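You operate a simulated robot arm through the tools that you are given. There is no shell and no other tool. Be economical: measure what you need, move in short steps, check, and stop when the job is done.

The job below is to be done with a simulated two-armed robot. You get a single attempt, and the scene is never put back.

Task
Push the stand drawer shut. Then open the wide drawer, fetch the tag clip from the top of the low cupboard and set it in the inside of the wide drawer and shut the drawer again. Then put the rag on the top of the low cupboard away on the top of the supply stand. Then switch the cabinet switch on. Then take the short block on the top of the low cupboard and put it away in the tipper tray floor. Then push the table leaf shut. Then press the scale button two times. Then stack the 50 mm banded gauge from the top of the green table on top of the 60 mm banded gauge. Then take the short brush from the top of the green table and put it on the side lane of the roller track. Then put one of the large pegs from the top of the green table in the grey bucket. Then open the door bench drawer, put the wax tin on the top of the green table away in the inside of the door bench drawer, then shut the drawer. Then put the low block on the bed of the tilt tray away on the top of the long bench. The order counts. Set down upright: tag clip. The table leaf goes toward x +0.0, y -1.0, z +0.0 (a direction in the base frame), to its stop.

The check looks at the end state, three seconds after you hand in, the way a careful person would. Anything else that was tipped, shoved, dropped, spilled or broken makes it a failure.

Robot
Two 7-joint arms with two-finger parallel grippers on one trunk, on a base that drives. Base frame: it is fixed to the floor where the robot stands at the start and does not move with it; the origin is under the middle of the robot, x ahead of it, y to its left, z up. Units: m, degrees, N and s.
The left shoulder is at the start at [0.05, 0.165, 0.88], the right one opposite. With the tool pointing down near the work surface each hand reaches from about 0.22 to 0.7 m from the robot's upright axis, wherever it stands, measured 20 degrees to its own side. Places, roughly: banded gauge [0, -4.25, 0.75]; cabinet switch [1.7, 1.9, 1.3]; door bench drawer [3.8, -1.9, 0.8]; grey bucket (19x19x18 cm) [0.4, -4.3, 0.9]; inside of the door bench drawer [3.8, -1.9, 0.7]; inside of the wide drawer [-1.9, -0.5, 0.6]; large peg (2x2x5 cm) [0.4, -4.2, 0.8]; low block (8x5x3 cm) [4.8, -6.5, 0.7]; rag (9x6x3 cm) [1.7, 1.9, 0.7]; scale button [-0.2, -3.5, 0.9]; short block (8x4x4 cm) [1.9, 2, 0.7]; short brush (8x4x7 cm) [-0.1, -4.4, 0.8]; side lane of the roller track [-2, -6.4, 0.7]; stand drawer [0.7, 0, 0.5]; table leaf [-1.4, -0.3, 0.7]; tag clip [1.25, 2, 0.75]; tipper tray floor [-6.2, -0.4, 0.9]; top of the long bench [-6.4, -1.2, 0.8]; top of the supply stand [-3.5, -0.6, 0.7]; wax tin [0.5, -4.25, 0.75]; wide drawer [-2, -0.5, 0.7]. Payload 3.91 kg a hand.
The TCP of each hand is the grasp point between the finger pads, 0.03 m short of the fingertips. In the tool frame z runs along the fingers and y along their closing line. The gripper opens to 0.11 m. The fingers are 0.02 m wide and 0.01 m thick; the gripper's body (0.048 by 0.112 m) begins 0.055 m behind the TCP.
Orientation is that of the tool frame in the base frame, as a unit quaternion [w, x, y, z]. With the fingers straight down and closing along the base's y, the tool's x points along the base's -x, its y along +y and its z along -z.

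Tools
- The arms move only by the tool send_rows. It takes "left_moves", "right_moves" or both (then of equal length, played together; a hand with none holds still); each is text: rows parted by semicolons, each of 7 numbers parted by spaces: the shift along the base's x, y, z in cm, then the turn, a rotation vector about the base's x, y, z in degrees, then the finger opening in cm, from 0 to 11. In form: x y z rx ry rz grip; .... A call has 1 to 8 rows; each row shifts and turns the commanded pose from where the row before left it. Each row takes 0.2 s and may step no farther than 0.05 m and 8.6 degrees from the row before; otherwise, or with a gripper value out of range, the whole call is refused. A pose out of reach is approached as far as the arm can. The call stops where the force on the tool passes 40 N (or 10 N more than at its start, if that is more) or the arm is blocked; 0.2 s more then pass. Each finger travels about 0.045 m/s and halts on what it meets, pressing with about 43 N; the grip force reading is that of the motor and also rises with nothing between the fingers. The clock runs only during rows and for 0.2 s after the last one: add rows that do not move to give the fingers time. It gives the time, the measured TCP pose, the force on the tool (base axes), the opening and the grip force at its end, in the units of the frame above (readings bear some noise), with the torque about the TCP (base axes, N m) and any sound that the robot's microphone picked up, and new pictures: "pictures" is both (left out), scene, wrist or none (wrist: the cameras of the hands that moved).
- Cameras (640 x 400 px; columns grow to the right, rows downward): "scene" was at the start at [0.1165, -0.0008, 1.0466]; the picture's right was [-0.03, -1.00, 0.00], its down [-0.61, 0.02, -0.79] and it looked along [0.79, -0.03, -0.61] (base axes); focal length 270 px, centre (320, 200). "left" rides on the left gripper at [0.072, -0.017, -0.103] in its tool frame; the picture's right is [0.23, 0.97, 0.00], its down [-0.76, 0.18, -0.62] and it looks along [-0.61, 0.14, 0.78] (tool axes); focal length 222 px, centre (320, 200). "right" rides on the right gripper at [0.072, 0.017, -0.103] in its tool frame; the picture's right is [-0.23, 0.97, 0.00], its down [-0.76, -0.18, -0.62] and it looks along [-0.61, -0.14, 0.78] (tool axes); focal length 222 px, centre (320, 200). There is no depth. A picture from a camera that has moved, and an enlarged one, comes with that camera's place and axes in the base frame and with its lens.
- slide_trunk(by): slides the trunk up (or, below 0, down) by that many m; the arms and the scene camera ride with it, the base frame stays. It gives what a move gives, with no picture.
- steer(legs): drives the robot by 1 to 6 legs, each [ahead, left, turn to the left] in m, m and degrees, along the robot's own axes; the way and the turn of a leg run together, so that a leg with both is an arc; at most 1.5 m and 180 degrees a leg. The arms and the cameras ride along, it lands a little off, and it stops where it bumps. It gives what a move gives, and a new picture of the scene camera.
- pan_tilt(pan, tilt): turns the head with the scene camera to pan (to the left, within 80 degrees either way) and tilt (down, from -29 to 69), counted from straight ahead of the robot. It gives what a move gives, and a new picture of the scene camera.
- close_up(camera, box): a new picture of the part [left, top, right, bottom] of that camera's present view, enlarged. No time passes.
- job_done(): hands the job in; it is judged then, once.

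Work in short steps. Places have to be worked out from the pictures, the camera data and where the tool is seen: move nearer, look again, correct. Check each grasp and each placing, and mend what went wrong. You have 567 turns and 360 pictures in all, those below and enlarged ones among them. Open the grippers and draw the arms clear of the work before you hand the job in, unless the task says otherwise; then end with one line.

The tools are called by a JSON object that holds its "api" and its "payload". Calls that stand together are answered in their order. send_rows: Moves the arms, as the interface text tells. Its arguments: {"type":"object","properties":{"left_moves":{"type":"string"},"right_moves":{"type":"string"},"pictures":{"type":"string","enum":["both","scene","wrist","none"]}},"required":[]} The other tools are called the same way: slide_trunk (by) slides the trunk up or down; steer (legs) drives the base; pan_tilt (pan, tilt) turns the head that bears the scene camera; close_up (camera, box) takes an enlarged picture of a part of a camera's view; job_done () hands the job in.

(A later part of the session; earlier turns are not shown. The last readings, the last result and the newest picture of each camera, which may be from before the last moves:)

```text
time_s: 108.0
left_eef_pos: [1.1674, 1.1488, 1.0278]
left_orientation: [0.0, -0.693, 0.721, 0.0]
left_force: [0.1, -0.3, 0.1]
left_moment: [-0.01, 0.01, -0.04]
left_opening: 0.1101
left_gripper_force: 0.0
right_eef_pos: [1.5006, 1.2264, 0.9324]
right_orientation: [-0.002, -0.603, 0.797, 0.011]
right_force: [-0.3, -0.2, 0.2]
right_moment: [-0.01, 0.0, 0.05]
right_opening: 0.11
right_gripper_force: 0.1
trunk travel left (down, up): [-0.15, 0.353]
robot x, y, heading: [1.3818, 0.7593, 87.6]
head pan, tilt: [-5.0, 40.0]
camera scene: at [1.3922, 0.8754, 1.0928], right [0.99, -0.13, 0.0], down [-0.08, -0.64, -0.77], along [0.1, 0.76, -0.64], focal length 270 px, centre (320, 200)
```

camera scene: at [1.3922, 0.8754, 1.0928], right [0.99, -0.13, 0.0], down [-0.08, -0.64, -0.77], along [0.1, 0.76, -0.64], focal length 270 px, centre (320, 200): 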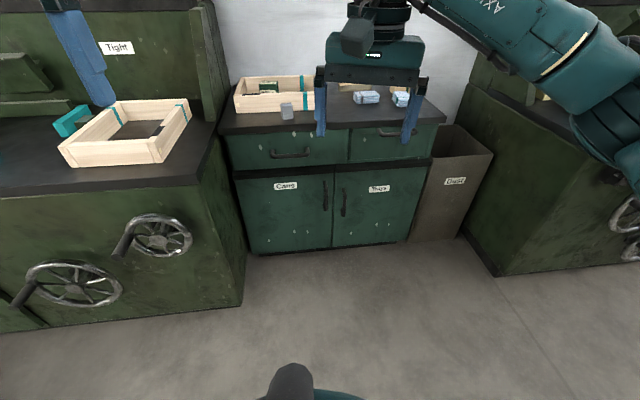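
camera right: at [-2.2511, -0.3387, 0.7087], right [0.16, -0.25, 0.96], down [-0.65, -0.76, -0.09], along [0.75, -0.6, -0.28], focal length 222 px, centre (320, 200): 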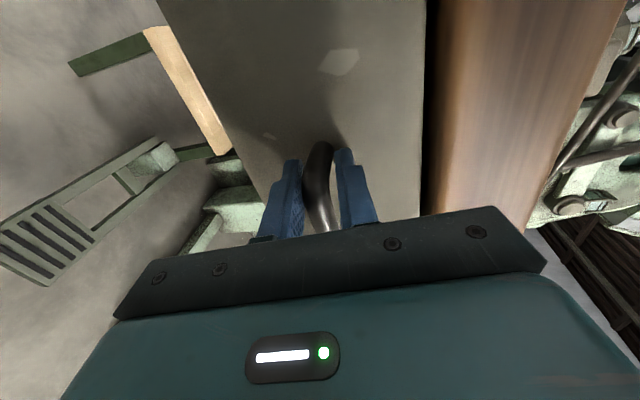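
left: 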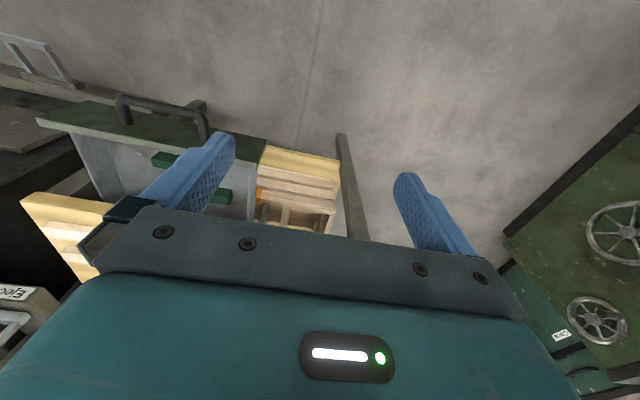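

The low cupboard is ahead with items on top. I move nearer and swing the hands outward for a clear view.

{"api": "send_rows", "payload": {"left_moves": "-4 -3 0 0 0 0 11; -4 -3 0 0 0 0 11; -3 -2 0 0 0 0 11", "right_moves": "5 -3 2 0 0 3 11; 5 -3 2 0 0 3 11; 5 -3 2 0 0 3 11", "pictures": "none"}}

{"api": "steer", "payload": {"legs": [[0.2, -0.12, 2]]}}

{"api": "pan_tilt", "payload": {"pan": 0, "tilt": 0}}

```text
refused: row 1 steps farther than a row can; nothing moved
```

```text
time_s: 109.7
left_eef_pos: [1.2776, 1.337, 1.0286]
left_orientation: [0.0, -0.705, 0.709, -0.001]
left_force: [-0.2, 0.3, -0.2]
left_moment: [0.01, -0.01, 0.0]
left_opening: 0.1097
left_gripper_force: 0.0
right_eef_pos: [1.6083, 1.425, 0.9332]
right_orientation: [-0.003, -0.616, 0.788, 0.011]
right_force: [0.5, -0.5, 0.2]
right_moment: [0.0, -0.02, 0.02]
right_opening: 0.1099
right_gripper_force: 0.0
trunk travel left (down, up): [-0.15, 0.353]
robot x, y, heading: [1.5048, 0.9557, 89.4]
head pan, tilt: [-5.0, 40.0]
camera scene: at [1.5123, 1.0702, 1.0928], right [1.0, -0.1, 0.0], down [-0.06, -0.64, -0.77], along [0.07, 0.76, -0.64], focal length 270 px, centre (320, 200)
```

scene: 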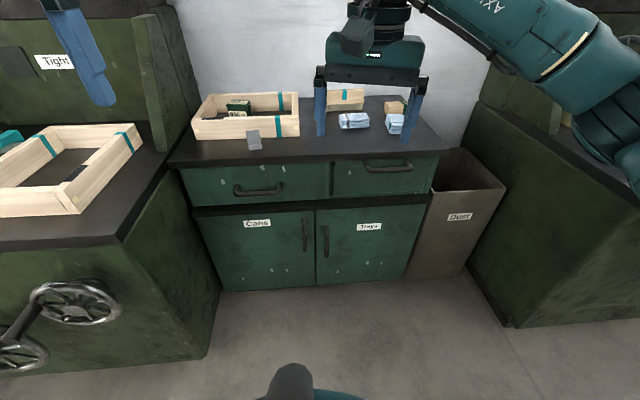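

```text
time_s: 110.8
left_eef_pos: [1.278, 1.3358, 1.0275]
left_orientation: [0.0, -0.704, 0.71, -0.001]
left_force: [0.2, -0.1, 0.2]
left_moment: [-0.03, -0.03, -0.01]
left_opening: 0.11
left_gripper_force: 0.0
right_eef_pos: [1.609, 1.4255, 0.9332]
right_orientation: [-0.003, -0.615, 0.788, 0.011]
right_force: [0.0, 0.2, -0.2]
right_moment: [0.02, -0.01, 0.0]
right_opening: 0.11
right_gripper_force: 0.0
trunk travel left (down, up): [-0.15, 0.353]
robot x, y, heading: [1.506, 0.9564, 89.6]
head pan, tilt: [0.0, 0.0]
camera scene: at [1.5049, 1.0755, 1.1564], right [1.0, -0.01, 0.0], down [0.0, 0.0, -1.0], along [0.01, 1.0, 0.0], focal length 270 px, centre (320, 200)
```

scene: 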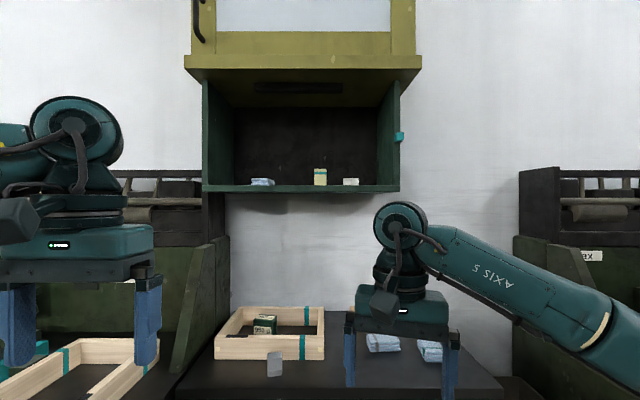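

The cabinet switch is the small teal piece on the cupboard's right side. Next I swing the right hand away and study the items on top.

{"api": "send_rows", "payload": {"right_moves": "3 -3 1 0 0 3 11; 3 -3 1 0 0 3 11; 3 -3 1 0 0 3 11; 3 -3 1 0 0 3 11; 3 -3 1 0 0 3 11", "pictures": "none"}}

{"api": "pan_tilt", "payload": {"pan": 0, "tilt": 35}}

{"api": "close_up", "payload": {"camera": "scene", "box": [180, 60, 500, 260]}}

```text
time_s: 112.0
left_eef_pos: [1.2784, 1.3359, 1.0267]
left_orientation: [0.0, -0.705, 0.709, 0.0]
left_force: [-0.9, 0.4, -0.3]
left_moment: [-0.06, -0.02, -0.01]
left_opening: 0.11
left_gripper_force: 0.0
right_eef_pos: [1.7598, 1.2744, 0.9831]
right_orientation: [0.006, 0.713, -0.701, -0.009]
right_force: [0.4, 0.1, -0.1]
right_moment: [0.02, -0.01, 0.01]
right_opening: 0.1101
right_gripper_force: 0.1
trunk travel left (down, up): [-0.15, 0.353]
robot x, y, heading: [1.5059, 0.954, 89.3]
head pan, tilt: [0.0, 0.0]
```

```text
time_s: 113.0
left_eef_pos: [1.278, 1.3367, 1.0284]
left_orientation: [0.0, -0.704, 0.71, -0.001]
left_force: [-0.8, -0.1, -0.9]
left_moment: [0.0, -0.04, 0.0]
left_opening: 0.11
left_gripper_force: 0.0
right_eef_pos: [1.7591, 1.2741, 0.9842]
right_orientation: [0.004, 0.713, -0.701, -0.011]
right_force: [0.0, 1.1, 0.0]
right_moment: [0.01, 0.0, 0.0]
right_opening: 0.11
right_gripper_force: 0.1
trunk travel left (down, up): [-0.15, 0.353]
robot x, y, heading: [1.5023, 0.953, 89.4]
head pan, tilt: [0.0, 35.0]
camera scene: at [1.5049, 1.0735, 1.1004], right [1.0, -0.01, 0.0], down [-0.01, -0.57, -0.82], along [0.01, 0.82, -0.57], focal length 270 px, centre (320, 200)
```

scene: 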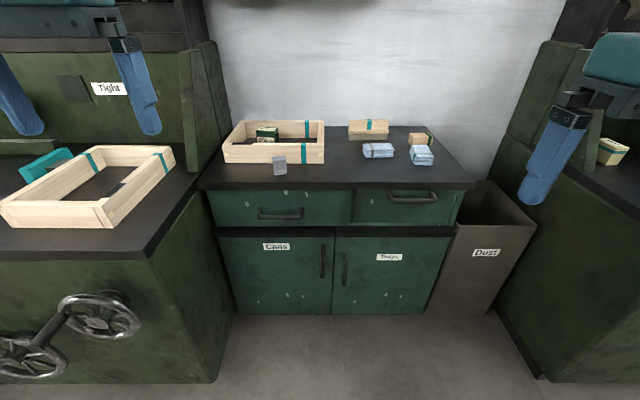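

```text
2.00 times, centred on (340, 160) of scene
camera zoom: at [1.5049, 1.0735, 1.1004], right [1.0, -0.01, 0.0], down [-0.01, -0.57, -0.82], along [0.01, 0.82, -0.57], focal length 541 px, centre (280, 280)
```

zoom: 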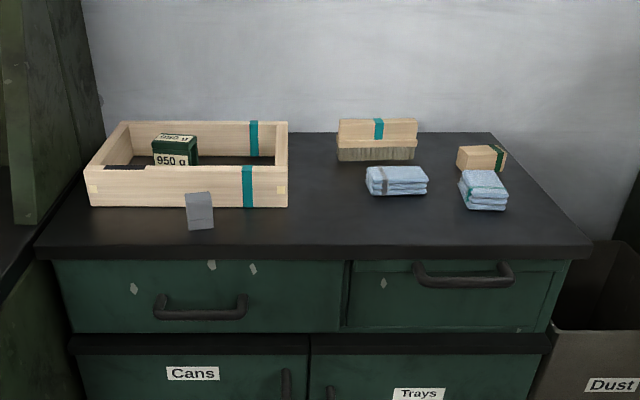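

Rag (grey band) is at about (1.72, 1.94) and the short block at about (1.87, 2.0). The tag clip may be inside the wooden box, so I zoom in there.

{"api": "close_up", "payload": {"camera": "scene", "box": [215, 110, 343, 190]}}

{"api": "close_up", "payload": {"camera": "scene", "box": [340, 110, 468, 190]}}

```text
5.00 times, centred on (279, 150) of scene
camera zoom: at [1.5049, 1.0735, 1.1004], right [1.0, -0.01, 0.0], down [-0.01, -0.57, -0.82], along [0.01, 0.82, -0.57], focal length 1352 px, centre (525, 450)
```

zoom: 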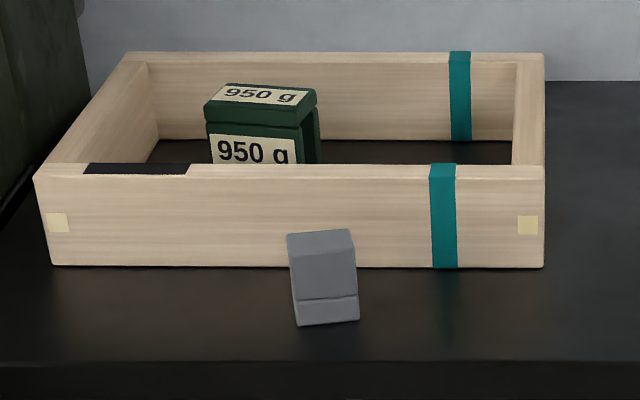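

```text
5.00 times, centred on (404, 150) of scene
camera zoom: at [1.5049, 1.0735, 1.1004], right [1.0, -0.01, 0.0], down [-0.01, -0.57, -0.82], along [0.01, 0.82, -0.57], focal length 1352 px, centre (-100, 450)
```

zoom: 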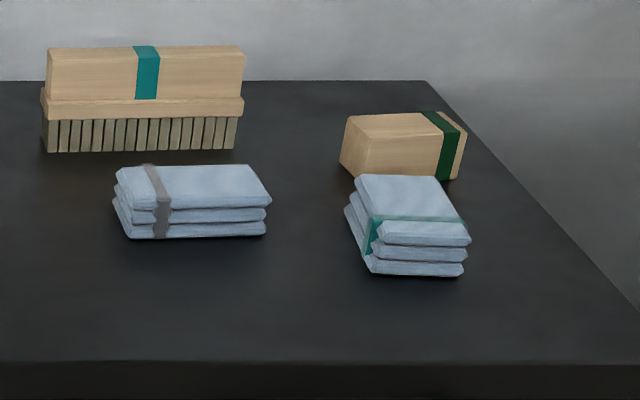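

A dark object just behind the box's front wall at x≈1.25 could be the clip. I drive nearer and look down with the left wrist camera.

{"api": "steer", "payload": {"legs": [[0.2, 0, 0]]}}

{"api": "send_rows", "payload": {"left_moves": "0 4 1 0 0 0 11; 0 4 1 0 0 0 11; 0 3 0 0 0 0 11", "pictures": "wrist"}}

```text
time_s: 114.6
left_eef_pos: [1.2807, 1.5366, 1.028]
left_orientation: [-0.001, -0.703, 0.711, -0.001]
left_force: [0.1, -0.1, -0.3]
left_moment: [0.0, 0.01, 0.03]
left_opening: 0.1102
left_gripper_force: 0.1
right_eef_pos: [1.7619, 1.4755, 0.9834]
right_orientation: [0.004, 0.713, -0.701, -0.01]
right_force: [-0.6, 0.2, -0.9]
right_moment: [-0.03, 0.03, 0.01]
right_opening: 0.11
right_gripper_force: 0.0
trunk travel left (down, up): [-0.15, 0.353]
robot x, y, heading: [1.5051, 1.155, 89.3]
head pan, tilt: [0.0, 35.0]
camera scene: at [1.507, 1.2738, 1.1003], right [1.0, -0.01, 0.0], down [-0.01, -0.57, -0.82], along [0.01, 0.82, -0.57], focal length 270 px, centre (320, 200)
```

scene: 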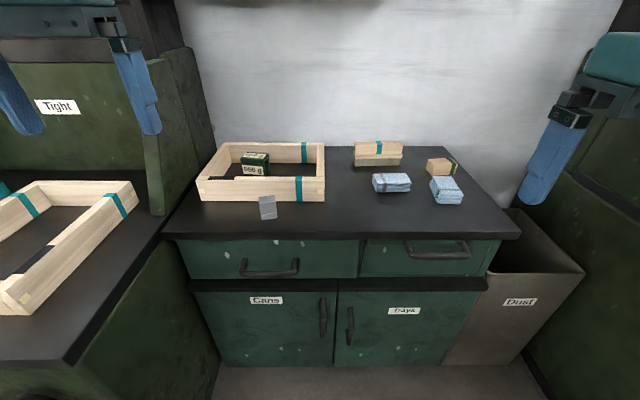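

```text
time_s: 115.4
left_eef_pos: [1.2814, 1.6472, 1.048]
left_orientation: [-0.001, -0.704, 0.71, -0.002]
left_force: [-0.7, 0.7, 0.0]
left_moment: [0.01, 0.0, 0.0]
left_opening: 0.1099
left_gripper_force: 0.0
right_eef_pos: [1.7619, 1.4756, 0.9843]
right_orientation: [0.003, 0.713, -0.701, -0.011]
right_force: [0.3, -0.6, -0.8]
right_moment: [0.0, 0.01, -0.01]
right_opening: 0.1099
right_gripper_force: 0.0
trunk travel left (down, up): [-0.15, 0.353]
robot x, y, heading: [1.5058, 1.1548, 89.2]
head pan, tilt: [0.0, 35.0]
camera left: at [1.2973, 1.5748, 1.1509], right [-0.98, -0.22, 0.0], down [-0.17, 0.76, 0.62], along [-0.14, 0.61, -0.78], focal length 222 px, centre (320, 200)
```

left: 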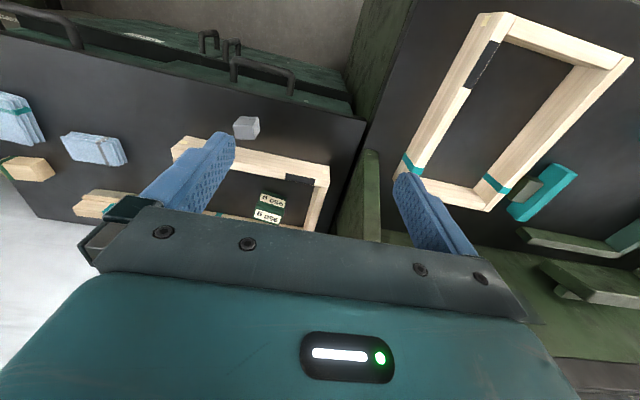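

The dark patch is only a label, so the green U-shaped "950 g" object at (1.33, 1.98) fits the tag clip's coarse coordinates. I drive closer and move the left hand over it.

{"api": "steer", "payload": {"legs": [[0.18, 0, 0]]}}

{"api": "send_rows", "payload": {"left_moves": "1 3 0 0 0 0 11; 1 2 -2 0 0 0 11; 0 0 -3 0 0 0 11; 0 0 -3 0 0 0 11", "pictures": "wrist"}}

```text
time_s: 116.9
left_eef_pos: [1.2834, 1.8278, 1.0477]
left_orientation: [0.001, -0.704, 0.71, -0.002]
left_force: [-0.8, 0.3, -0.7]
left_moment: [0.01, -0.01, -0.01]
left_opening: 0.11
left_gripper_force: 0.0
right_eef_pos: [1.7632, 1.6549, 0.9843]
right_orientation: [0.004, 0.713, -0.701, -0.011]
right_force: [-0.3, 0.1, -0.7]
right_moment: [-0.03, 0.0, 0.0]
right_opening: 0.11
right_gripper_force: 0.0
trunk travel left (down, up): [-0.15, 0.353]
robot x, y, heading: [1.5039, 1.3336, 89.5]
head pan, tilt: [0.0, 35.0]
camera scene: at [1.509, 1.4541, 1.1003], right [1.0, -0.01, 0.0], down [-0.01, -0.57, -0.82], along [0.01, 0.82, -0.57], focal length 270 px, centre (320, 200)
```

scene: 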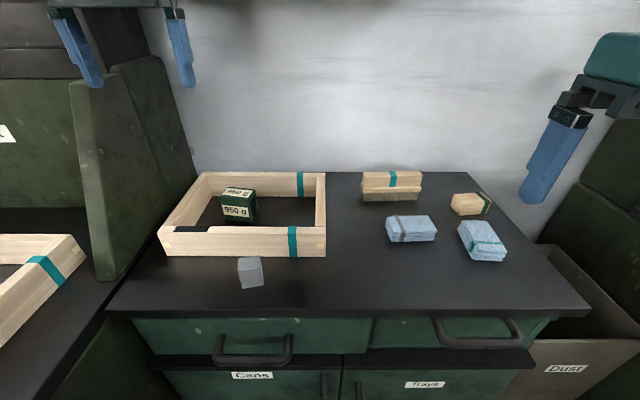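

```text
time_s: 118.1
left_eef_pos: [1.3067, 1.8656, 0.9926]
left_orientation: [0.025, -0.7, 0.714, 0.014]
left_force: [-0.3, -0.2, -0.2]
left_moment: [0.01, 0.0, 0.0]
left_opening: 0.1102
left_gripper_force: 0.0
right_eef_pos: [1.7619, 1.6468, 0.9852]
right_orientation: [0.001, 0.715, -0.699, -0.014]
right_force: [0.2, 0.1, -0.1]
right_moment: [0.03, 0.02, 0.03]
right_opening: 0.11
right_gripper_force: 0.0
trunk travel left (down, up): [-0.15, 0.353]
robot x, y, heading: [1.5102, 1.3329, 89.4]
head pan, tilt: [0.0, 35.0]
stopped in row 4 (left hand): the arm was blocked; the commanded pose is now the measured one
camera left: at [1.3199, 1.7868, 1.0913], right [-0.98, -0.21, -0.03], down [-0.17, 0.73, 0.66], along [-0.12, 0.65, -0.75], focal length 222 px, centre (320, 200)
```

left: 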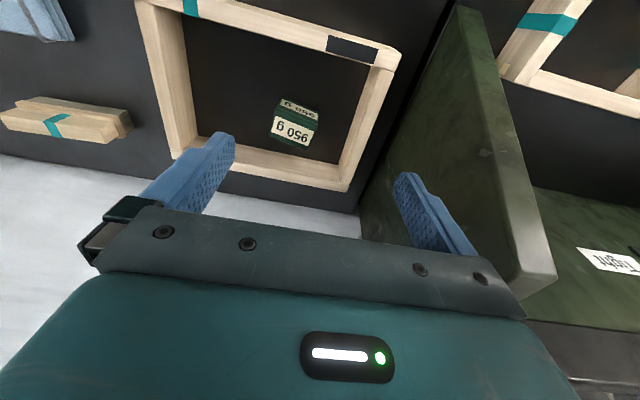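

The arm was blocked, most likely by the wall shelf above (underside z≈1.18, front y≈1.77). I back the hand out, lower the trunk, and come in low beneath the shelf.

{"api": "send_rows", "payload": {"left_moves": "0 -4 0 0 0 0 11; 0 -4 0 0 0 0 11; 0 -4 0 0 0 0 11; 0 -4 0 0 0 0 11; 0 -4 0 0 0 0 11", "pictures": "none"}}

{"api": "slide_trunk", "payload": {"by": -0.12}}

{"api": "pan_tilt", "payload": {"pan": 5, "tilt": 20}}

```text
time_s: 119.3
left_eef_pos: [1.3074, 1.6758, 0.9838]
left_orientation: [0.016, -0.701, 0.713, 0.007]
left_force: [0.6, -0.5, -0.5]
left_moment: [0.0, 0.03, 0.0]
left_opening: 0.1099
left_gripper_force: 0.1
right_eef_pos: [1.7633, 1.6535, 0.984]
right_orientation: [0.004, 0.712, -0.702, -0.011]
right_force: [0.2, -0.6, 0.4]
right_moment: [0.0, 0.01, -0.02]
right_opening: 0.1102
right_gripper_force: 0.0
trunk travel left (down, up): [-0.15, 0.353]
robot x, y, heading: [1.5028, 1.3354, 89.4]
head pan, tilt: [0.0, 35.0]
```

```text
time_s: 120.8
left_eef_pos: [1.3061, 1.6762, 0.8637]
left_orientation: [0.016, -0.701, 0.713, 0.008]
left_force: [-0.1, 0.7, -0.6]
left_moment: [0.0, 0.0, 0.03]
left_opening: 0.1101
left_gripper_force: 0.1
right_eef_pos: [1.763, 1.6548, 0.8645]
right_orientation: [0.004, 0.712, -0.702, -0.01]
right_force: [0.1, 0.1, -0.4]
right_moment: [0.0, -0.02, -0.03]
right_opening: 0.11
right_gripper_force: 0.1
trunk travel left (down, up): [-0.03, 0.473]
robot x, y, heading: [1.5055, 1.3361, 89.5]
head pan, tilt: [0.0, 35.0]
```

```text
time_s: 121.5
left_eef_pos: [1.3056, 1.6768, 0.8625]
left_orientation: [0.015, -0.701, 0.713, 0.007]
left_force: [-0.1, -0.2, -0.7]
left_moment: [-0.02, -0.01, 0.01]
left_opening: 0.1101
left_gripper_force: 0.1
right_eef_pos: [1.7628, 1.6539, 0.8655]
right_orientation: [0.004, 0.713, -0.701, -0.011]
right_force: [0.5, -0.1, 0.2]
right_moment: [-0.03, 0.01, -0.01]
right_opening: 0.11
right_gripper_force: 0.1
trunk travel left (down, up): [-0.03, 0.473]
robot x, y, heading: [1.506, 1.3359, 89.7]
head pan, tilt: [5.0, 20.0]
camera scene: at [1.501, 1.4583, 1.0041], right [1.0, 0.08, 0.0], down [0.03, -0.34, -0.94], along [-0.07, 0.94, -0.34], focal length 270 px, centre (320, 200)
```

scene: 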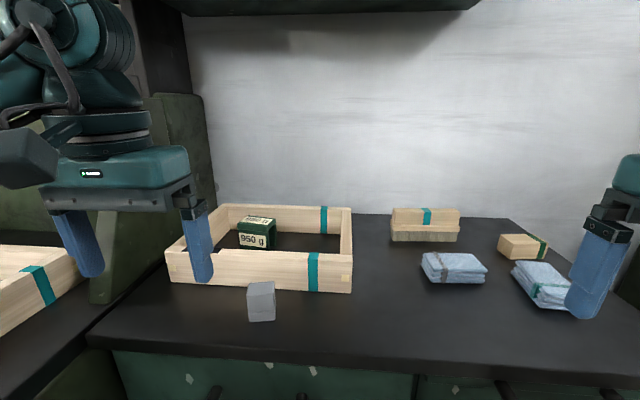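

I advance the left hand low toward the clip at about (1.33, 1.96), watching for blocking.

{"api": "send_rows", "payload": {"left_moves": "0 4 0 0 0 0 11; 0 4 0 0 0 0 11; 0.5 4 0 0 0 0 11; 0.5 4 0 0 0 0 11; 0.5 4 0 0 0 0 11; 0.5 4 0 0 0 0 11", "pictures": "both"}}

```text
time_s: 123.0
left_eef_pos: [1.3271, 1.9168, 0.8622]
left_orientation: [0.016, -0.7, 0.714, 0.008]
left_force: [-0.4, -0.1, 0.8]
left_moment: [0.0, -0.05, 0.01]
left_opening: 0.1101
left_gripper_force: 0.3
right_eef_pos: [1.7639, 1.6538, 0.864]
right_orientation: [0.005, 0.712, -0.702, -0.01]
right_force: [-0.5, -0.4, -0.4]
right_moment: [0.01, -0.03, 0.0]
right_opening: 0.1101
right_gripper_force: 0.0
trunk travel left (down, up): [-0.03, 0.473]
robot x, y, heading: [1.5076, 1.3328, 89.2]
head pan, tilt: [5.0, 20.0]
camera scene: at [1.501, 1.4582, 1.0042], right [1.0, 0.08, 0.0], down [0.03, -0.34, -0.94], along [-0.07, 0.94, -0.34], focal length 270 px, centre (320, 200)
camera left: at [1.3402, 1.8403, 0.9631], right [-0.98, -0.21, -0.02], down [-0.17, 0.74, 0.65], along [-0.12, 0.64, -0.76], focal length 222 px, centre (320, 200)
```

scene: 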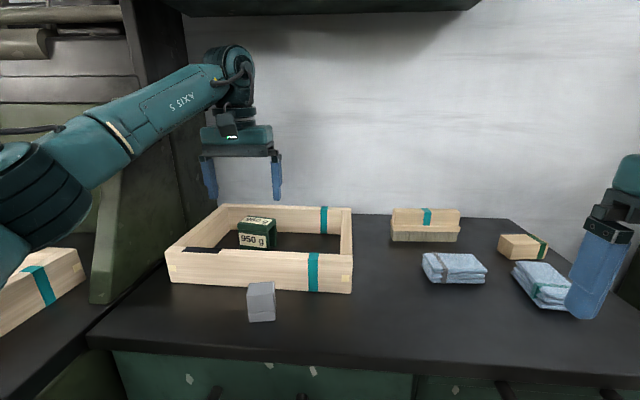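
left: 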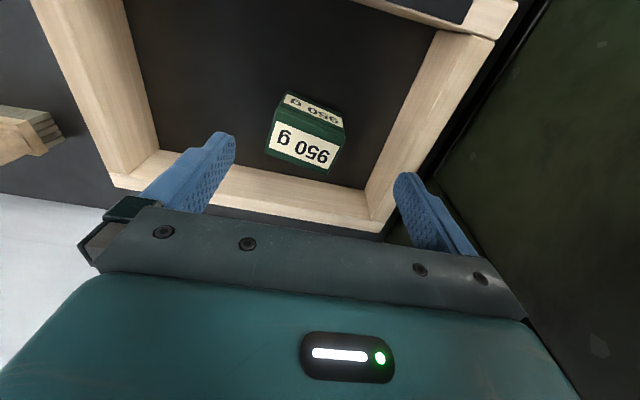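

The clip top is centred near (1.338, 1.947), aligned with the axes and about 7 cm wide. I align and descend around it.

{"api": "send_rows", "payload": {"left_moves": "1.1 3 0 0 0 0 11; 0 0 -3 0 0 0 11; 0 0 -3 0 0 0 11", "pictures": "both"}}

```text
time_s: 123.8
left_eef_pos: [1.3374, 1.9447, 0.8031]
left_orientation: [0.016, -0.701, 0.713, 0.008]
left_force: [0.9, -0.2, 0.6]
left_moment: [0.0, 0.02, 0.0]
left_opening: 0.1097
left_gripper_force: 0.1
right_eef_pos: [1.7645, 1.6534, 0.8633]
right_orientation: [0.004, 0.713, -0.702, -0.011]
right_force: [-1.4, 0.4, 0.4]
right_moment: [0.02, 0.01, 0.01]
right_opening: 0.1102
right_gripper_force: 0.0
trunk travel left (down, up): [-0.03, 0.473]
robot x, y, heading: [1.5064, 1.3325, 89.4]
head pan, tilt: [5.0, 20.0]
camera scene: at [1.501, 1.4583, 1.0042], right [1.0, 0.08, 0.0], down [0.03, -0.34, -0.94], along [-0.07, 0.94, -0.34], focal length 270 px, centre (320, 200)
camera left: at [1.3516, 1.8701, 0.9029], right [-0.98, -0.21, -0.02], down [-0.17, 0.74, 0.65], along [-0.12, 0.63, -0.76], focal length 222 px, centre (320, 200)
```

scene: 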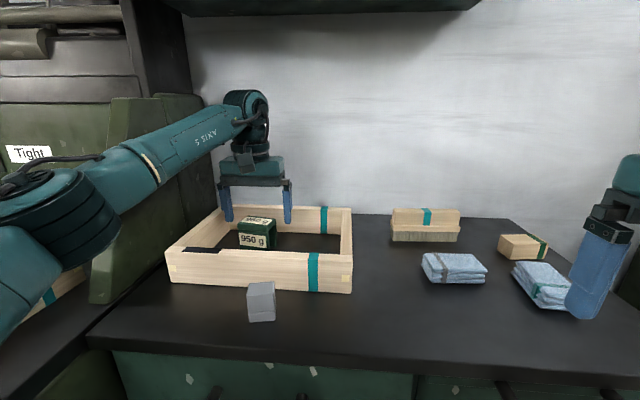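
left: 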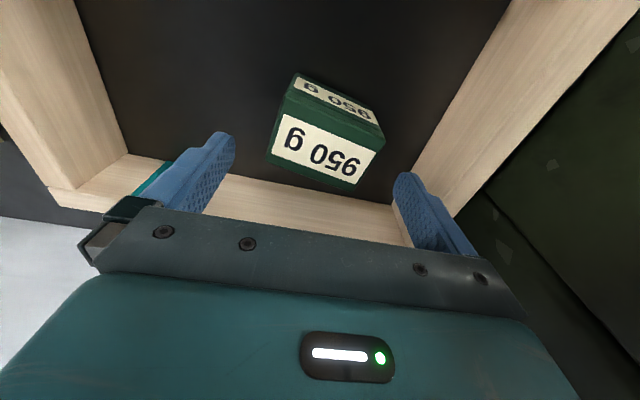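

Alignment is good. I descend 6 cm and close on the clip.

{"api": "send_rows", "payload": {"left_moves": "0 0 -3 0 0 0 11; 0 0 -2.7 0 0 0 11; 0 0 0 0 0 0 7; 0 0 0 0 0 0 4; 0 0 0 0 0 0 4; 0 0 0 0 0 0 4; 0 0 0 0 0 0 4", "pictures": "wrist"}}

```text
time_s: 125.3
left_eef_pos: [1.3372, 1.9451, 0.7514]
left_orientation: [0.018, -0.701, 0.713, 0.011]
left_force: [-13.8, -3.3, 31.8]
left_moment: [-0.28, 1.59, -0.08]
left_opening: 0.0662
left_gripper_force: 42.9
right_eef_pos: [1.763, 1.6534, 0.8659]
right_orientation: [0.003, 0.713, -0.701, -0.012]
right_force: [0.2, 0.9, 0.3]
right_moment: [0.01, -0.03, -0.02]
right_opening: 0.1101
right_gripper_force: 0.1
trunk travel left (down, up): [-0.03, 0.473]
robot x, y, heading: [1.5054, 1.3369, 89.3]
head pan, tilt: [5.0, 20.0]
camera left: at [1.3514, 1.8675, 0.8507], right [-0.98, -0.21, -0.02], down [-0.17, 0.74, 0.65], along [-0.12, 0.64, -0.76], focal length 222 px, centre (320, 200)
```

left: 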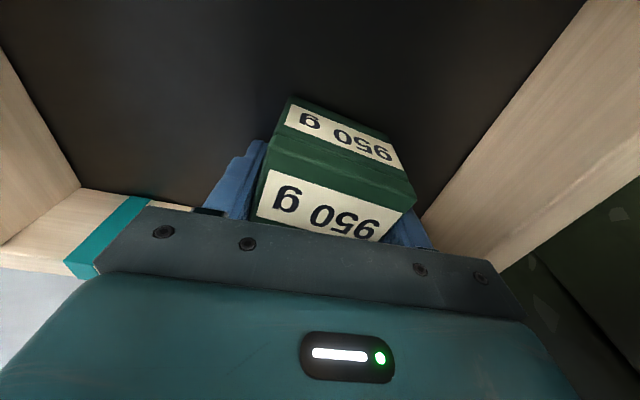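

The clip is held (6.6 cm) and the tips touched the surface at z≈0.72. I lift and withdraw south.

{"api": "send_rows", "payload": {"left_moves": "0 0 2 0 0 0 4; 0 0 3 0 0 0 4; 0 0 3 0 0 0 4; 0 0 3 0 0 0 4; 0 -4 0 0 0 0 4; 0 -4 0 0 0 0 4; 0 -4 0 0 0 0 4; 0 -4 0 0 0 0 4", "pictures": "wrist"}}

```text
time_s: 127.2
left_eef_pos: [1.3363, 1.7856, 0.8551]
left_orientation: [0.015, -0.701, 0.713, 0.008]
left_force: [-0.4, 0.0, -1.0]
left_moment: [0.06, -0.01, -0.01]
left_opening: 0.0658
left_gripper_force: 42.6
right_eef_pos: [1.7645, 1.6552, 0.8634]
right_orientation: [0.005, 0.712, -0.702, -0.01]
right_force: [-0.2, 0.0, 0.7]
right_moment: [-0.01, 0.02, 0.02]
right_opening: 0.1099
right_gripper_force: 0.0
trunk travel left (down, up): [-0.03, 0.473]
robot x, y, heading: [1.5088, 1.3306, 89.5]
head pan, tilt: [5.0, 20.0]
camera left: at [1.3513, 1.71, 0.9562], right [-0.98, -0.21, -0.02], down [-0.17, 0.74, 0.65], along [-0.12, 0.63, -0.76], focal length 222 px, centre (320, 200)
```

left: 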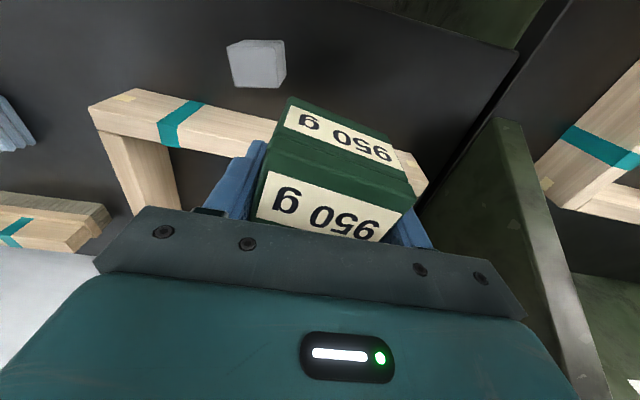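

The clip is secure. I back out of the bay, raise the trunk and drive west back to the wide drawer.

{"api": "steer", "payload": {"legs": [[-0.5, 0, 0], [0, 0, 90], [1.5, 0, 0], [1.5, 0, 0], [1.45, 0, 0]]}}

{"api": "slide_trunk", "payload": {"by": 0.12}}

```text
time_s: 154.8
left_eef_pos: [-3.4001, 0.6721, 0.8563]
left_orientation: [-0.006, 1.0, -0.013, -0.016]
left_force: [0.4, 0.7, -0.3]
left_moment: [-0.01, 0.0, 0.02]
left_opening: 0.0636
left_gripper_force: 43.0
right_eef_pos: [-3.2636, 1.0964, 0.8648]
right_orientation: [0.011, 1.0, 0.002, -0.005]
right_force: [0.5, -0.7, 0.2]
right_moment: [0.0, 0.02, 0.01]
right_opening: 0.1102
right_gripper_force: 0.0
trunk travel left (down, up): [-0.03, 0.473]
robot x, y, heading: [-2.9432, 0.836, 178.6]
head pan, tilt: [5.0, 20.0]
camera scene: at [-3.0669, 0.8336, 1.0042], right [-0.07, 1.0, 0.0], down [0.34, 0.02, -0.94], along [-0.94, -0.06, -0.34], focal length 270 px, centre (320, 200)
```

scene: 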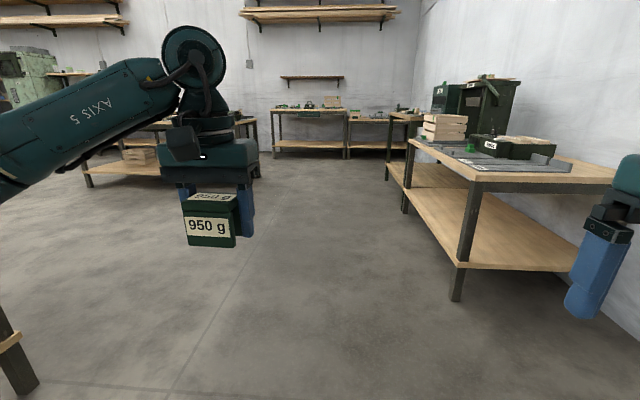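

```text
time_s: 156.3
left_eef_pos: [-3.4004, 0.6714, 0.9762]
left_orientation: [-0.007, 1.0, -0.014, -0.015]
left_force: [0.0, 0.6, -0.3]
left_moment: [-0.02, -0.03, 0.0]
left_opening: 0.0635
left_gripper_force: 42.6
right_eef_pos: [-3.262, 1.0968, 0.9835]
right_orientation: [0.01, 1.0, 0.003, -0.004]
right_force: [0.0, -0.1, 0.6]
right_moment: [0.01, -0.02, 0.02]
right_opening: 0.11
right_gripper_force: 0.0
trunk travel left (down, up): [-0.15, 0.353]
robot x, y, heading: [-2.9447, 0.8352, 179.1]
head pan, tilt: [5.0, 20.0]
```

Back in the west aisle with the clip. I turn to face east and slide south to stand before the open drawer.

{"api": "steer", "payload": {"legs": [[0, 0, 178], [0, 0, 3], [0.06, 0, 0], [0, -1.3, 0]]}}

{"api": "pan_tilt", "payload": {"pan": 0, "tilt": 45}}

```text
time_s: 171.1
left_eef_pos: [-2.4591, -0.3037, 0.9761]
left_orientation: [0.017, 0.012, 1.0, -0.007]
left_force: [0.6, 0.5, -0.4]
left_moment: [0.01, 0.02, 0.0]
left_opening: 0.0633
left_gripper_force: 43.4
right_eef_pos: [-2.5968, -0.7287, 0.9846]
right_orientation: [0.005, -0.004, 1.0, 0.01]
right_force: [0.2, -0.1, -0.2]
right_moment: [0.02, 0.0, 0.01]
right_opening: 0.1098
right_gripper_force: 0.0
trunk travel left (down, up): [-0.15, 0.353]
robot x, y, heading: [-2.9161, -0.4702, -0.9]
head pan, tilt: [5.0, 20.0]
camera scene: at [-2.792, -0.462, 1.1242], right [0.07, -1.0, 0.0], down [-0.34, -0.02, -0.94], along [0.94, 0.07, -0.34], focal length 270 px, centre (320, 200)
```

scene: 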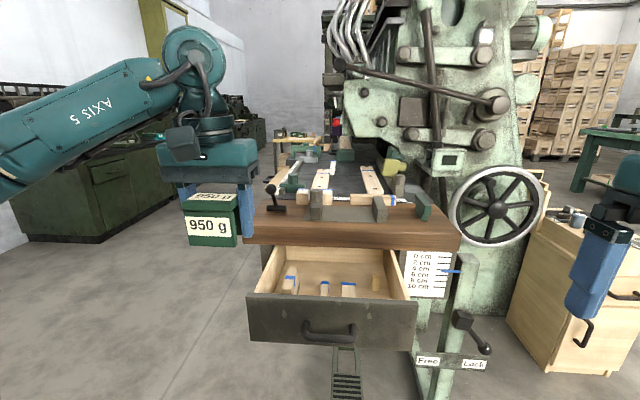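

```text
time_s: 171.9
left_eef_pos: [-2.4605, -0.3025, 0.9763]
left_orientation: [0.017, 0.012, 1.0, -0.006]
left_force: [0.4, 0.0, 0.3]
left_moment: [0.0, -0.03, 0.01]
left_opening: 0.0636
left_gripper_force: 43.0
right_eef_pos: [-2.5969, -0.7287, 0.9841]
right_orientation: [0.005, -0.004, 1.0, 0.01]
right_force: [0.3, 0.0, -0.3]
right_moment: [0.01, 0.0, -0.01]
right_opening: 0.11
right_gripper_force: 0.1
trunk travel left (down, up): [-0.15, 0.353]
robot x, y, heading: [-2.9148, -0.4697, -0.9]
head pan, tilt: [0.0, 45.0]
camera scene: at [-2.8035, -0.4699, 1.0856], right [-0.02, -1.0, 0.0], down [-0.71, 0.01, -0.71], along [0.71, -0.01, -0.71], focal length 270 px, centre (320, 200)
```

scene: 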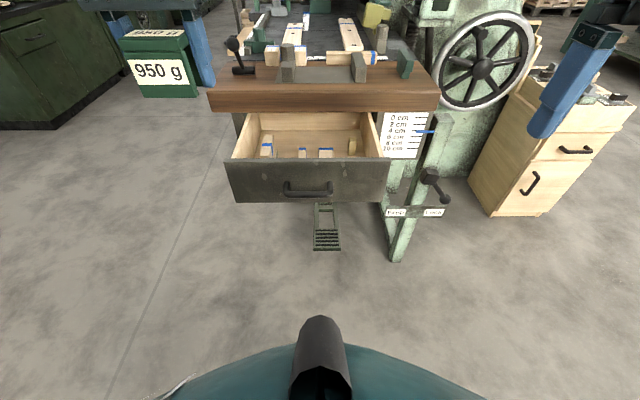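

I need to see the drawer floor over the front panel. I raise the trunk and look down more steeply.

{"api": "slide_trunk", "payload": {"by": 0.34}}

{"api": "pan_tilt", "payload": {"pan": 0, "tilt": 55}}

{"api": "close_up", "payload": {"camera": "scene", "box": [220, 80, 412, 200]}}

```text
time_s: 175.3
left_eef_pos: [-2.4605, -0.3024, 1.3147]
left_orientation: [0.017, 0.012, 1.0, -0.006]
left_force: [0.6, -0.3, 0.0]
left_moment: [0.0, -0.03, 0.02]
left_opening: 0.0632
left_gripper_force: 42.9
right_eef_pos: [-2.5961, -0.7294, 1.3245]
right_orientation: [0.005, -0.005, 1.0, 0.01]
right_force: [-0.6, 0.6, 0.1]
right_moment: [0.02, 0.02, 0.0]
right_opening: 0.1098
right_gripper_force: 0.0
trunk travel left (down, up): [-0.49, 0.013]
robot x, y, heading: [-2.913, -0.4686, -1.0]
head pan, tilt: [0.0, 45.0]
```

```text
time_s: 176.0
left_eef_pos: [-2.4623, -0.3031, 1.3161]
left_orientation: [0.016, 0.012, 1.0, -0.006]
left_force: [-1.0, 0.4, 0.5]
left_moment: [-0.02, -0.02, -0.01]
left_opening: 0.0633
left_gripper_force: 42.1
right_eef_pos: [-2.5961, -0.7282, 1.3237]
right_orientation: [0.004, -0.004, 1.0, 0.011]
right_force: [-0.2, -0.3, 0.1]
right_moment: [0.01, 0.04, 0.0]
right_opening: 0.1099
right_gripper_force: 0.1
trunk travel left (down, up): [-0.49, 0.013]
robot x, y, heading: [-2.9132, -0.4727, -1.2]
head pan, tilt: [0.0, 55.0]
camera scene: at [-2.8128, -0.4697, 1.4122], right [-0.02, -1.0, 0.0], down [-0.82, 0.01, -0.57], along [0.57, -0.01, -0.82], focal length 270 px, centre (320, 200)
```

scene: 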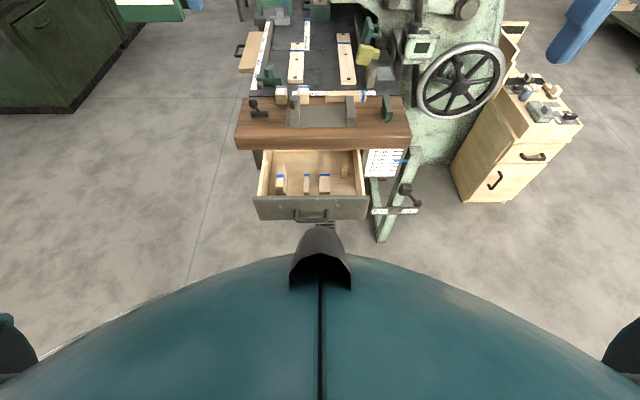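

```text
3.33 times, centred on (316, 140) of scene
camera zoom: at [-2.8128, -0.4697, 1.4122], right [-0.02, -1.0, 0.0], down [-0.82, 0.01, -0.57], along [0.57, -0.01, -0.82], focal length 901 px, centre (333, 400)
```

zoom: 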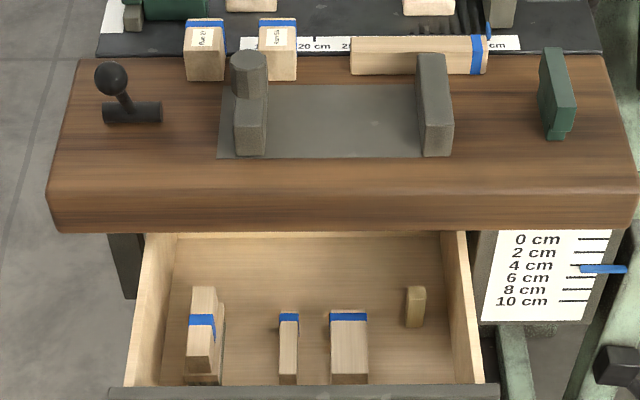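

Blocks and a peg stand near the drawer front. I lower the trunk again and bring the right wrist camera over the drawer to find the free floor.

{"api": "slide_trunk", "payload": {"by": -0.25}}

{"api": "send_rows", "payload": {"right_moves": "4 3 -1 0 0 0 11; 4 3 -1 0 0 0 11; 4 3 -1 0 0 0 11; 4 3 -1 0 0 0 11; 4 3 -1 0 0 0 11; 2 3 0 0 0 0 11", "pictures": "wrist"}}

```text
time_s: 178.6
left_eef_pos: [-2.4604, -0.3024, 1.0651]
left_orientation: [0.017, 0.011, 1.0, -0.006]
left_force: [0.1, -0.2, -0.5]
left_moment: [0.02, -0.02, 0.0]
left_opening: 0.0634
left_gripper_force: 42.7
right_eef_pos: [-2.5969, -0.729, 1.0745]
right_orientation: [0.004, -0.005, 1.0, 0.011]
right_force: [-0.6, -0.7, 0.1]
right_moment: [-0.01, -0.01, 0.0]
right_opening: 0.1096
right_gripper_force: 0.1
trunk travel left (down, up): [-0.24, 0.263]
robot x, y, heading: [-2.9147, -0.471, -0.8]
head pan, tilt: [0.0, 55.0]
```

```text
refused: row 1 steps farther than a row can; nothing moved
```

I resend with a slightly smaller step.

{"api": "send_rows", "payload": {"right_moves": "3.8 3 -1 0 0 0 11; 3.8 3 -1 0 0 0 11; 3.8 3 -1 0 0 0 11; 3.8 3 -1 0 0 0 11; 3.8 3 -1 0 0 0 11; 3 3 0 0 0 0 11", "pictures": "wrist"}}

```text
time_s: 180.0
left_eef_pos: [-2.46, -0.3032, 1.0655]
left_orientation: [0.017, 0.011, 1.0, -0.006]
left_force: [-0.2, 0.0, -0.2]
left_moment: [0.01, -0.02, 0.01]
left_opening: 0.0633
left_gripper_force: 43.0
right_eef_pos: [-2.3762, -0.5463, 1.0234]
right_orientation: [0.004, -0.006, 1.0, 0.01]
right_force: [0.8, -0.1, -0.1]
right_moment: [0.02, 0.02, -0.02]
right_opening: 0.1099
right_gripper_force: 0.0
trunk travel left (down, up): [-0.24, 0.263]
robot x, y, heading: [-2.9142, -0.4701, -1.0]
head pan, tilt: [0.0, 55.0]
camera right: at [-2.4506, -0.5329, 1.1262], right [0.22, 0.98, 0.02], down [0.76, -0.18, 0.63], along [0.61, -0.12, -0.78], focal length 222 px, centre (320, 200)
```

right: 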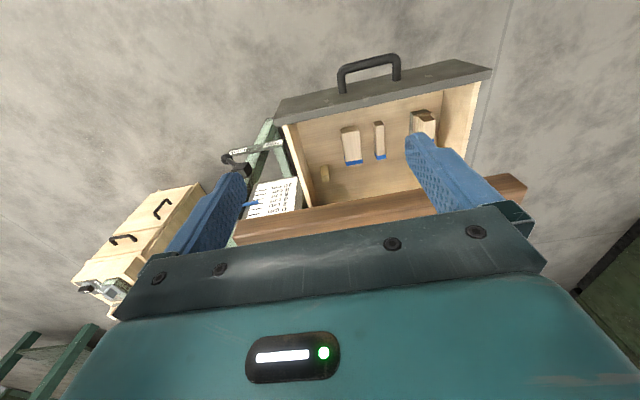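

The blocks lie along x near the front, so the free floor is mostly under the slab. I'll pull the drawer out another ~0.1 m with the right hand to make room, and first reposition and roll the right hand.

{"api": "send_rows", "payload": {"right_moves": "-4 -1 0 0 0 -8.5 7; -4 -1 0 0 0 -8.5 7; -4 -1 0 0 0 -8.5 7; -2 -1 0 0 0 -8.5 7; 0 -1 0 0 0 -8.5 7; 0 0 0 0 0 -8.5 7; 0 0 0 0 0 -8.5 7; 0 0 0 0 0 -8.5 7", "pictures": "none"}}

{"api": "steer", "payload": {"legs": [[-0.04, 0.15, 0]]}}

{"api": "send_rows", "payload": {"right_moves": "0 0 0 0 0 -8.5 7; 0 0 0 0 0 -8.5 7; 0 0 0 0 0 -5 7; 0 0 0 0 -8.5 0 7; 0 0 0 0 -8.5 0 7; 0 0 0 0 -8.5 0 7; 0 0 0 0 -8.5 0 7; 0 0 0 0 -8.5 0 7", "pictures": "none"}}

{"api": "send_rows", "payload": {"right_moves": "0 0 0 0 -8.5 0 7; 0 0 0 0 -8.5 0 7; 0 0 0 0 -8 0 7", "pictures": "none"}}

{"api": "slide_trunk", "payload": {"by": -0.2}}

```text
time_s: 181.8
left_eef_pos: [-2.4603, -0.3037, 1.0639]
left_orientation: [0.017, 0.012, 1.0, -0.006]
left_force: [0.1, 0.1, 0.2]
left_moment: [-0.03, -0.01, 0.02]
left_opening: 0.0633
left_gripper_force: 42.8
right_eef_pos: [-2.515, -0.5975, 1.0235]
right_orientation: [0.009, 0.556, 0.831, 0.006]
right_force: [0.4, -1.0, -0.5]
right_moment: [-0.02, 0.01, 0.02]
right_opening: 0.0701
right_gripper_force: 0.1
trunk travel left (down, up): [-0.24, 0.263]
robot x, y, heading: [-2.9168, -0.4714, -1.1]
head pan, tilt: [0.0, 55.0]
```

```text
time_s: 183.2
left_eef_pos: [-2.4991, -0.1511, 1.0651]
left_orientation: [0.016, 0.012, 1.0, -0.006]
left_force: [0.7, 0.6, -0.2]
left_moment: [-0.02, 0.01, 0.01]
left_opening: 0.0633
left_gripper_force: 42.5
right_eef_pos: [-2.5538, -0.448, 1.0234]
right_orientation: [0.009, 0.555, 0.832, 0.006]
right_force: [0.5, 0.1, 0.5]
right_moment: [-0.01, -0.04, -0.01]
right_opening: 0.0699
right_gripper_force: 0.1
trunk travel left (down, up): [-0.24, 0.263]
robot x, y, heading: [-2.9504, -0.3198, -1.0]
head pan, tilt: [0.0, 55.0]
camera scene: at [-2.8502, -0.319, 1.1621], right [-0.02, -1.0, 0.0], down [-0.82, 0.01, -0.57], along [0.57, -0.01, -0.82], focal length 270 px, centre (320, 200)
```

scene: 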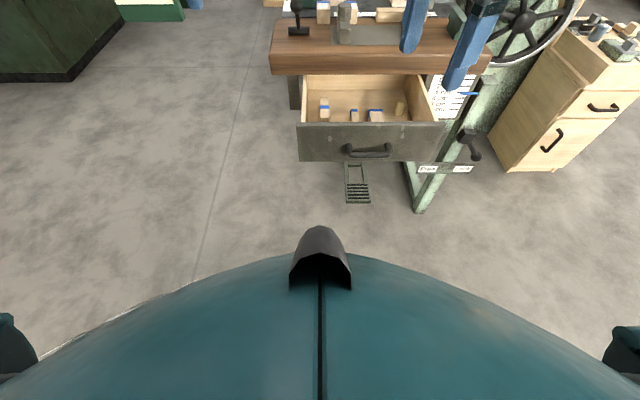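

```text
time_s: 185.0
left_eef_pos: [-2.4979, -0.1515, 1.0652]
left_orientation: [0.017, 0.012, 1.0, -0.007]
left_force: [-0.1, -0.3, -1.3]
left_moment: [0.04, 0.02, -0.03]
left_opening: 0.0635
left_gripper_force: 43.3
right_eef_pos: [-2.5542, -0.4477, 1.0239]
right_orientation: [0.268, 0.654, 0.658, 0.26]
right_force: [0.5, -0.2, 0.0]
right_moment: [0.02, 0.04, 0.02]
right_opening: 0.0704
right_gripper_force: 0.1
trunk travel left (down, up): [-0.24, 0.263]
robot x, y, heading: [-2.9536, -0.3218, -0.8]
head pan, tilt: [0.0, 55.0]
```

```text
time_s: 185.8
left_eef_pos: [-2.4983, -0.1516, 1.0658]
left_orientation: [0.016, 0.01, 1.0, -0.006]
left_force: [-0.5, 0.7, 0.2]
left_moment: [-0.02, -0.05, -0.01]
left_opening: 0.0636
left_gripper_force: 42.5
right_eef_pos: [-2.5442, -0.4426, 1.0273]
right_orientation: [0.404, 0.582, 0.585, 0.395]
right_force: [-1.0, 0.1, -0.5]
right_moment: [-0.01, -0.02, -0.01]
right_opening: 0.0701
right_gripper_force: 0.0
right hand out of reach, approached as far as the arm can: row 3
trunk travel left (down, up): [-0.24, 0.263]
robot x, y, heading: [-2.9545, -0.3192, -0.9]
head pan, tilt: [0.0, 55.0]
```

```text
time_s: 187.9
left_eef_pos: [-2.4985, -0.1519, 0.8653]
left_orientation: [0.017, 0.011, 1.0, -0.006]
left_force: [0.2, 0.2, -0.5]
left_moment: [-0.02, -0.02, -0.02]
left_opening: 0.0637
left_gripper_force: 42.4
right_eef_pos: [-2.544, -0.4423, 0.8292]
right_orientation: [0.404, 0.583, 0.585, 0.394]
right_force: [0.9, -0.3, -0.5]
right_moment: [0.01, -0.01, 0.01]
right_opening: 0.0701
right_gripper_force: 0.1
trunk travel left (down, up): [-0.04, 0.463]
robot x, y, heading: [-2.9549, -0.322, -0.9]
head pan, tilt: [0.0, 55.0]
```

I lower the right hand toward handle height, staying short of it, and look.

{"api": "send_rows", "payload": {"right_moves": "1 0 -3 0 0 0 7; 1 0 -3 0 0 0 7; 1 0 -3 0 0 0 7; 2 0 -2 0 0 0 7; 2 0 -2 0 -3 0 7; 1 0 -1 0 -3 0 7", "pictures": "wrist"}}

```text
time_s: 189.3
left_eef_pos: [-2.4978, -0.1518, 0.8646]
left_orientation: [0.017, 0.011, 1.0, -0.006]
left_force: [0.0, 0.0, -0.9]
left_moment: [-0.05, 0.03, 0.0]
left_opening: 0.0636
left_gripper_force: 43.2
right_eef_pos: [-2.4645, -0.4422, 0.689]
right_orientation: [0.434, 0.56, 0.563, 0.425]
right_force: [0.4, -0.3, -0.3]
right_moment: [0.04, -0.03, 0.02]
right_opening: 0.07
right_gripper_force: 0.1
trunk travel left (down, up): [-0.04, 0.463]
robot x, y, heading: [-2.9537, -0.3172, -1.0]
head pan, tilt: [0.0, 55.0]
camera right: at [-2.5591, -0.3689, 0.7312], right [0.25, -0.22, 0.94], down [-0.65, -0.76, 0.0], along [0.71, -0.61, -0.33], focal length 222 px, centre (320, 200)
```

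right: 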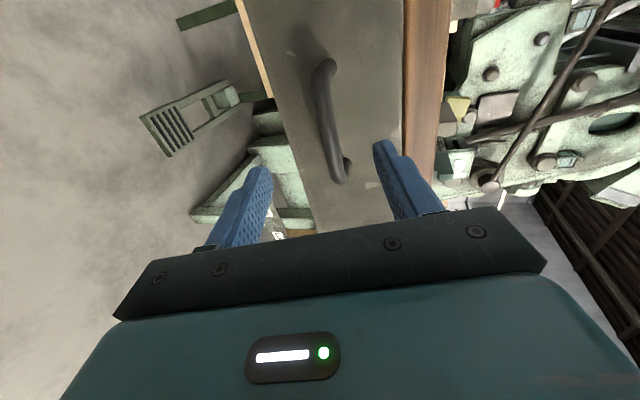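

The bar is at (-2.366, -0.438, 0.668) as expected. I advance 9 cm, drop 1.5 cm and close.

{"api": "send_rows", "payload": {"right_moves": "3 0 -0.8 0 0 0 7; 3 0 -0.7 0 0 0 7; 3 0 -0.5 0 0 0 7; 0 0 0 0 0 0 3; 0 0 0 0 0 0 0; 0 0 0 0 0 0 0; 0 0 0 0 0 0 0", "pictures": "none"}}

{"api": "steer", "payload": {"legs": [[-0.1, 0, 0]]}}

```text
time_s: 190.9
left_eef_pos: [-2.4985, -0.152, 0.8674]
left_orientation: [0.017, 0.012, 1.0, -0.006]
left_force: [-0.4, 0.6, -0.9]
left_moment: [0.01, -0.01, -0.01]
left_opening: 0.0635
left_gripper_force: 42.9
right_eef_pos: [-2.3734, -0.4396, 0.6727]
right_orientation: [0.436, 0.562, 0.561, 0.424]
right_force: [2.0, -0.3, 13.8]
right_moment: [0.35, -0.1, -0.1]
right_opening: 0.0159
right_gripper_force: 34.8
trunk travel left (down, up): [-0.04, 0.463]
robot x, y, heading: [-2.9531, -0.3181, -1.0]
head pan, tilt: [0.0, 55.0]
```

```text
time_s: 191.8
left_eef_pos: [-2.5317, -0.1513, 0.8667]
left_orientation: [0.017, 0.011, 1.0, -0.006]
left_force: [0.9, 0.7, 0.0]
left_moment: [-0.02, -0.01, -0.02]
left_opening: 0.0632
left_gripper_force: 43.2
right_eef_pos: [-2.4014, -0.4407, 0.6738]
right_orientation: [0.44, 0.561, 0.556, 0.427]
right_force: [-1.4, 0.1, 0.8]
right_moment: [0.11, 0.0, -0.05]
right_opening: 0.0156
right_gripper_force: 45.5
trunk travel left (down, up): [-0.04, 0.463]
robot x, y, heading: [-2.9839, -0.319, -0.8]
head pan, tilt: [0.0, 55.0]
stopped in leg 1: the force on the tool passed its limit (the readings are from after the stop); the commanded pose is now the measured one
camera scene: at [-2.8828, -0.3188, 0.9621], right [-0.02, -1.0, 0.0], down [-0.82, 0.01, -0.57], along [0.57, -0.01, -0.82], focal length 270 px, centre (320, 200)
```

scene: 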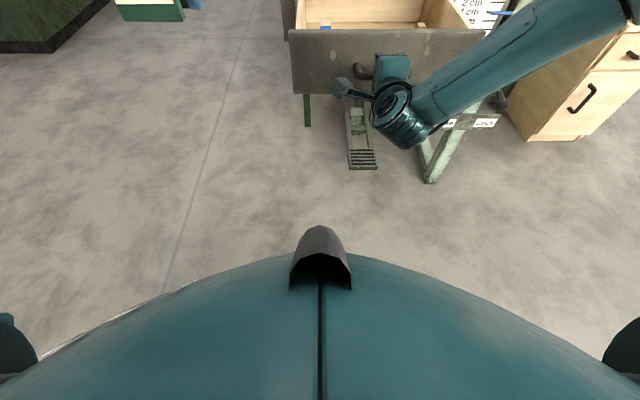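

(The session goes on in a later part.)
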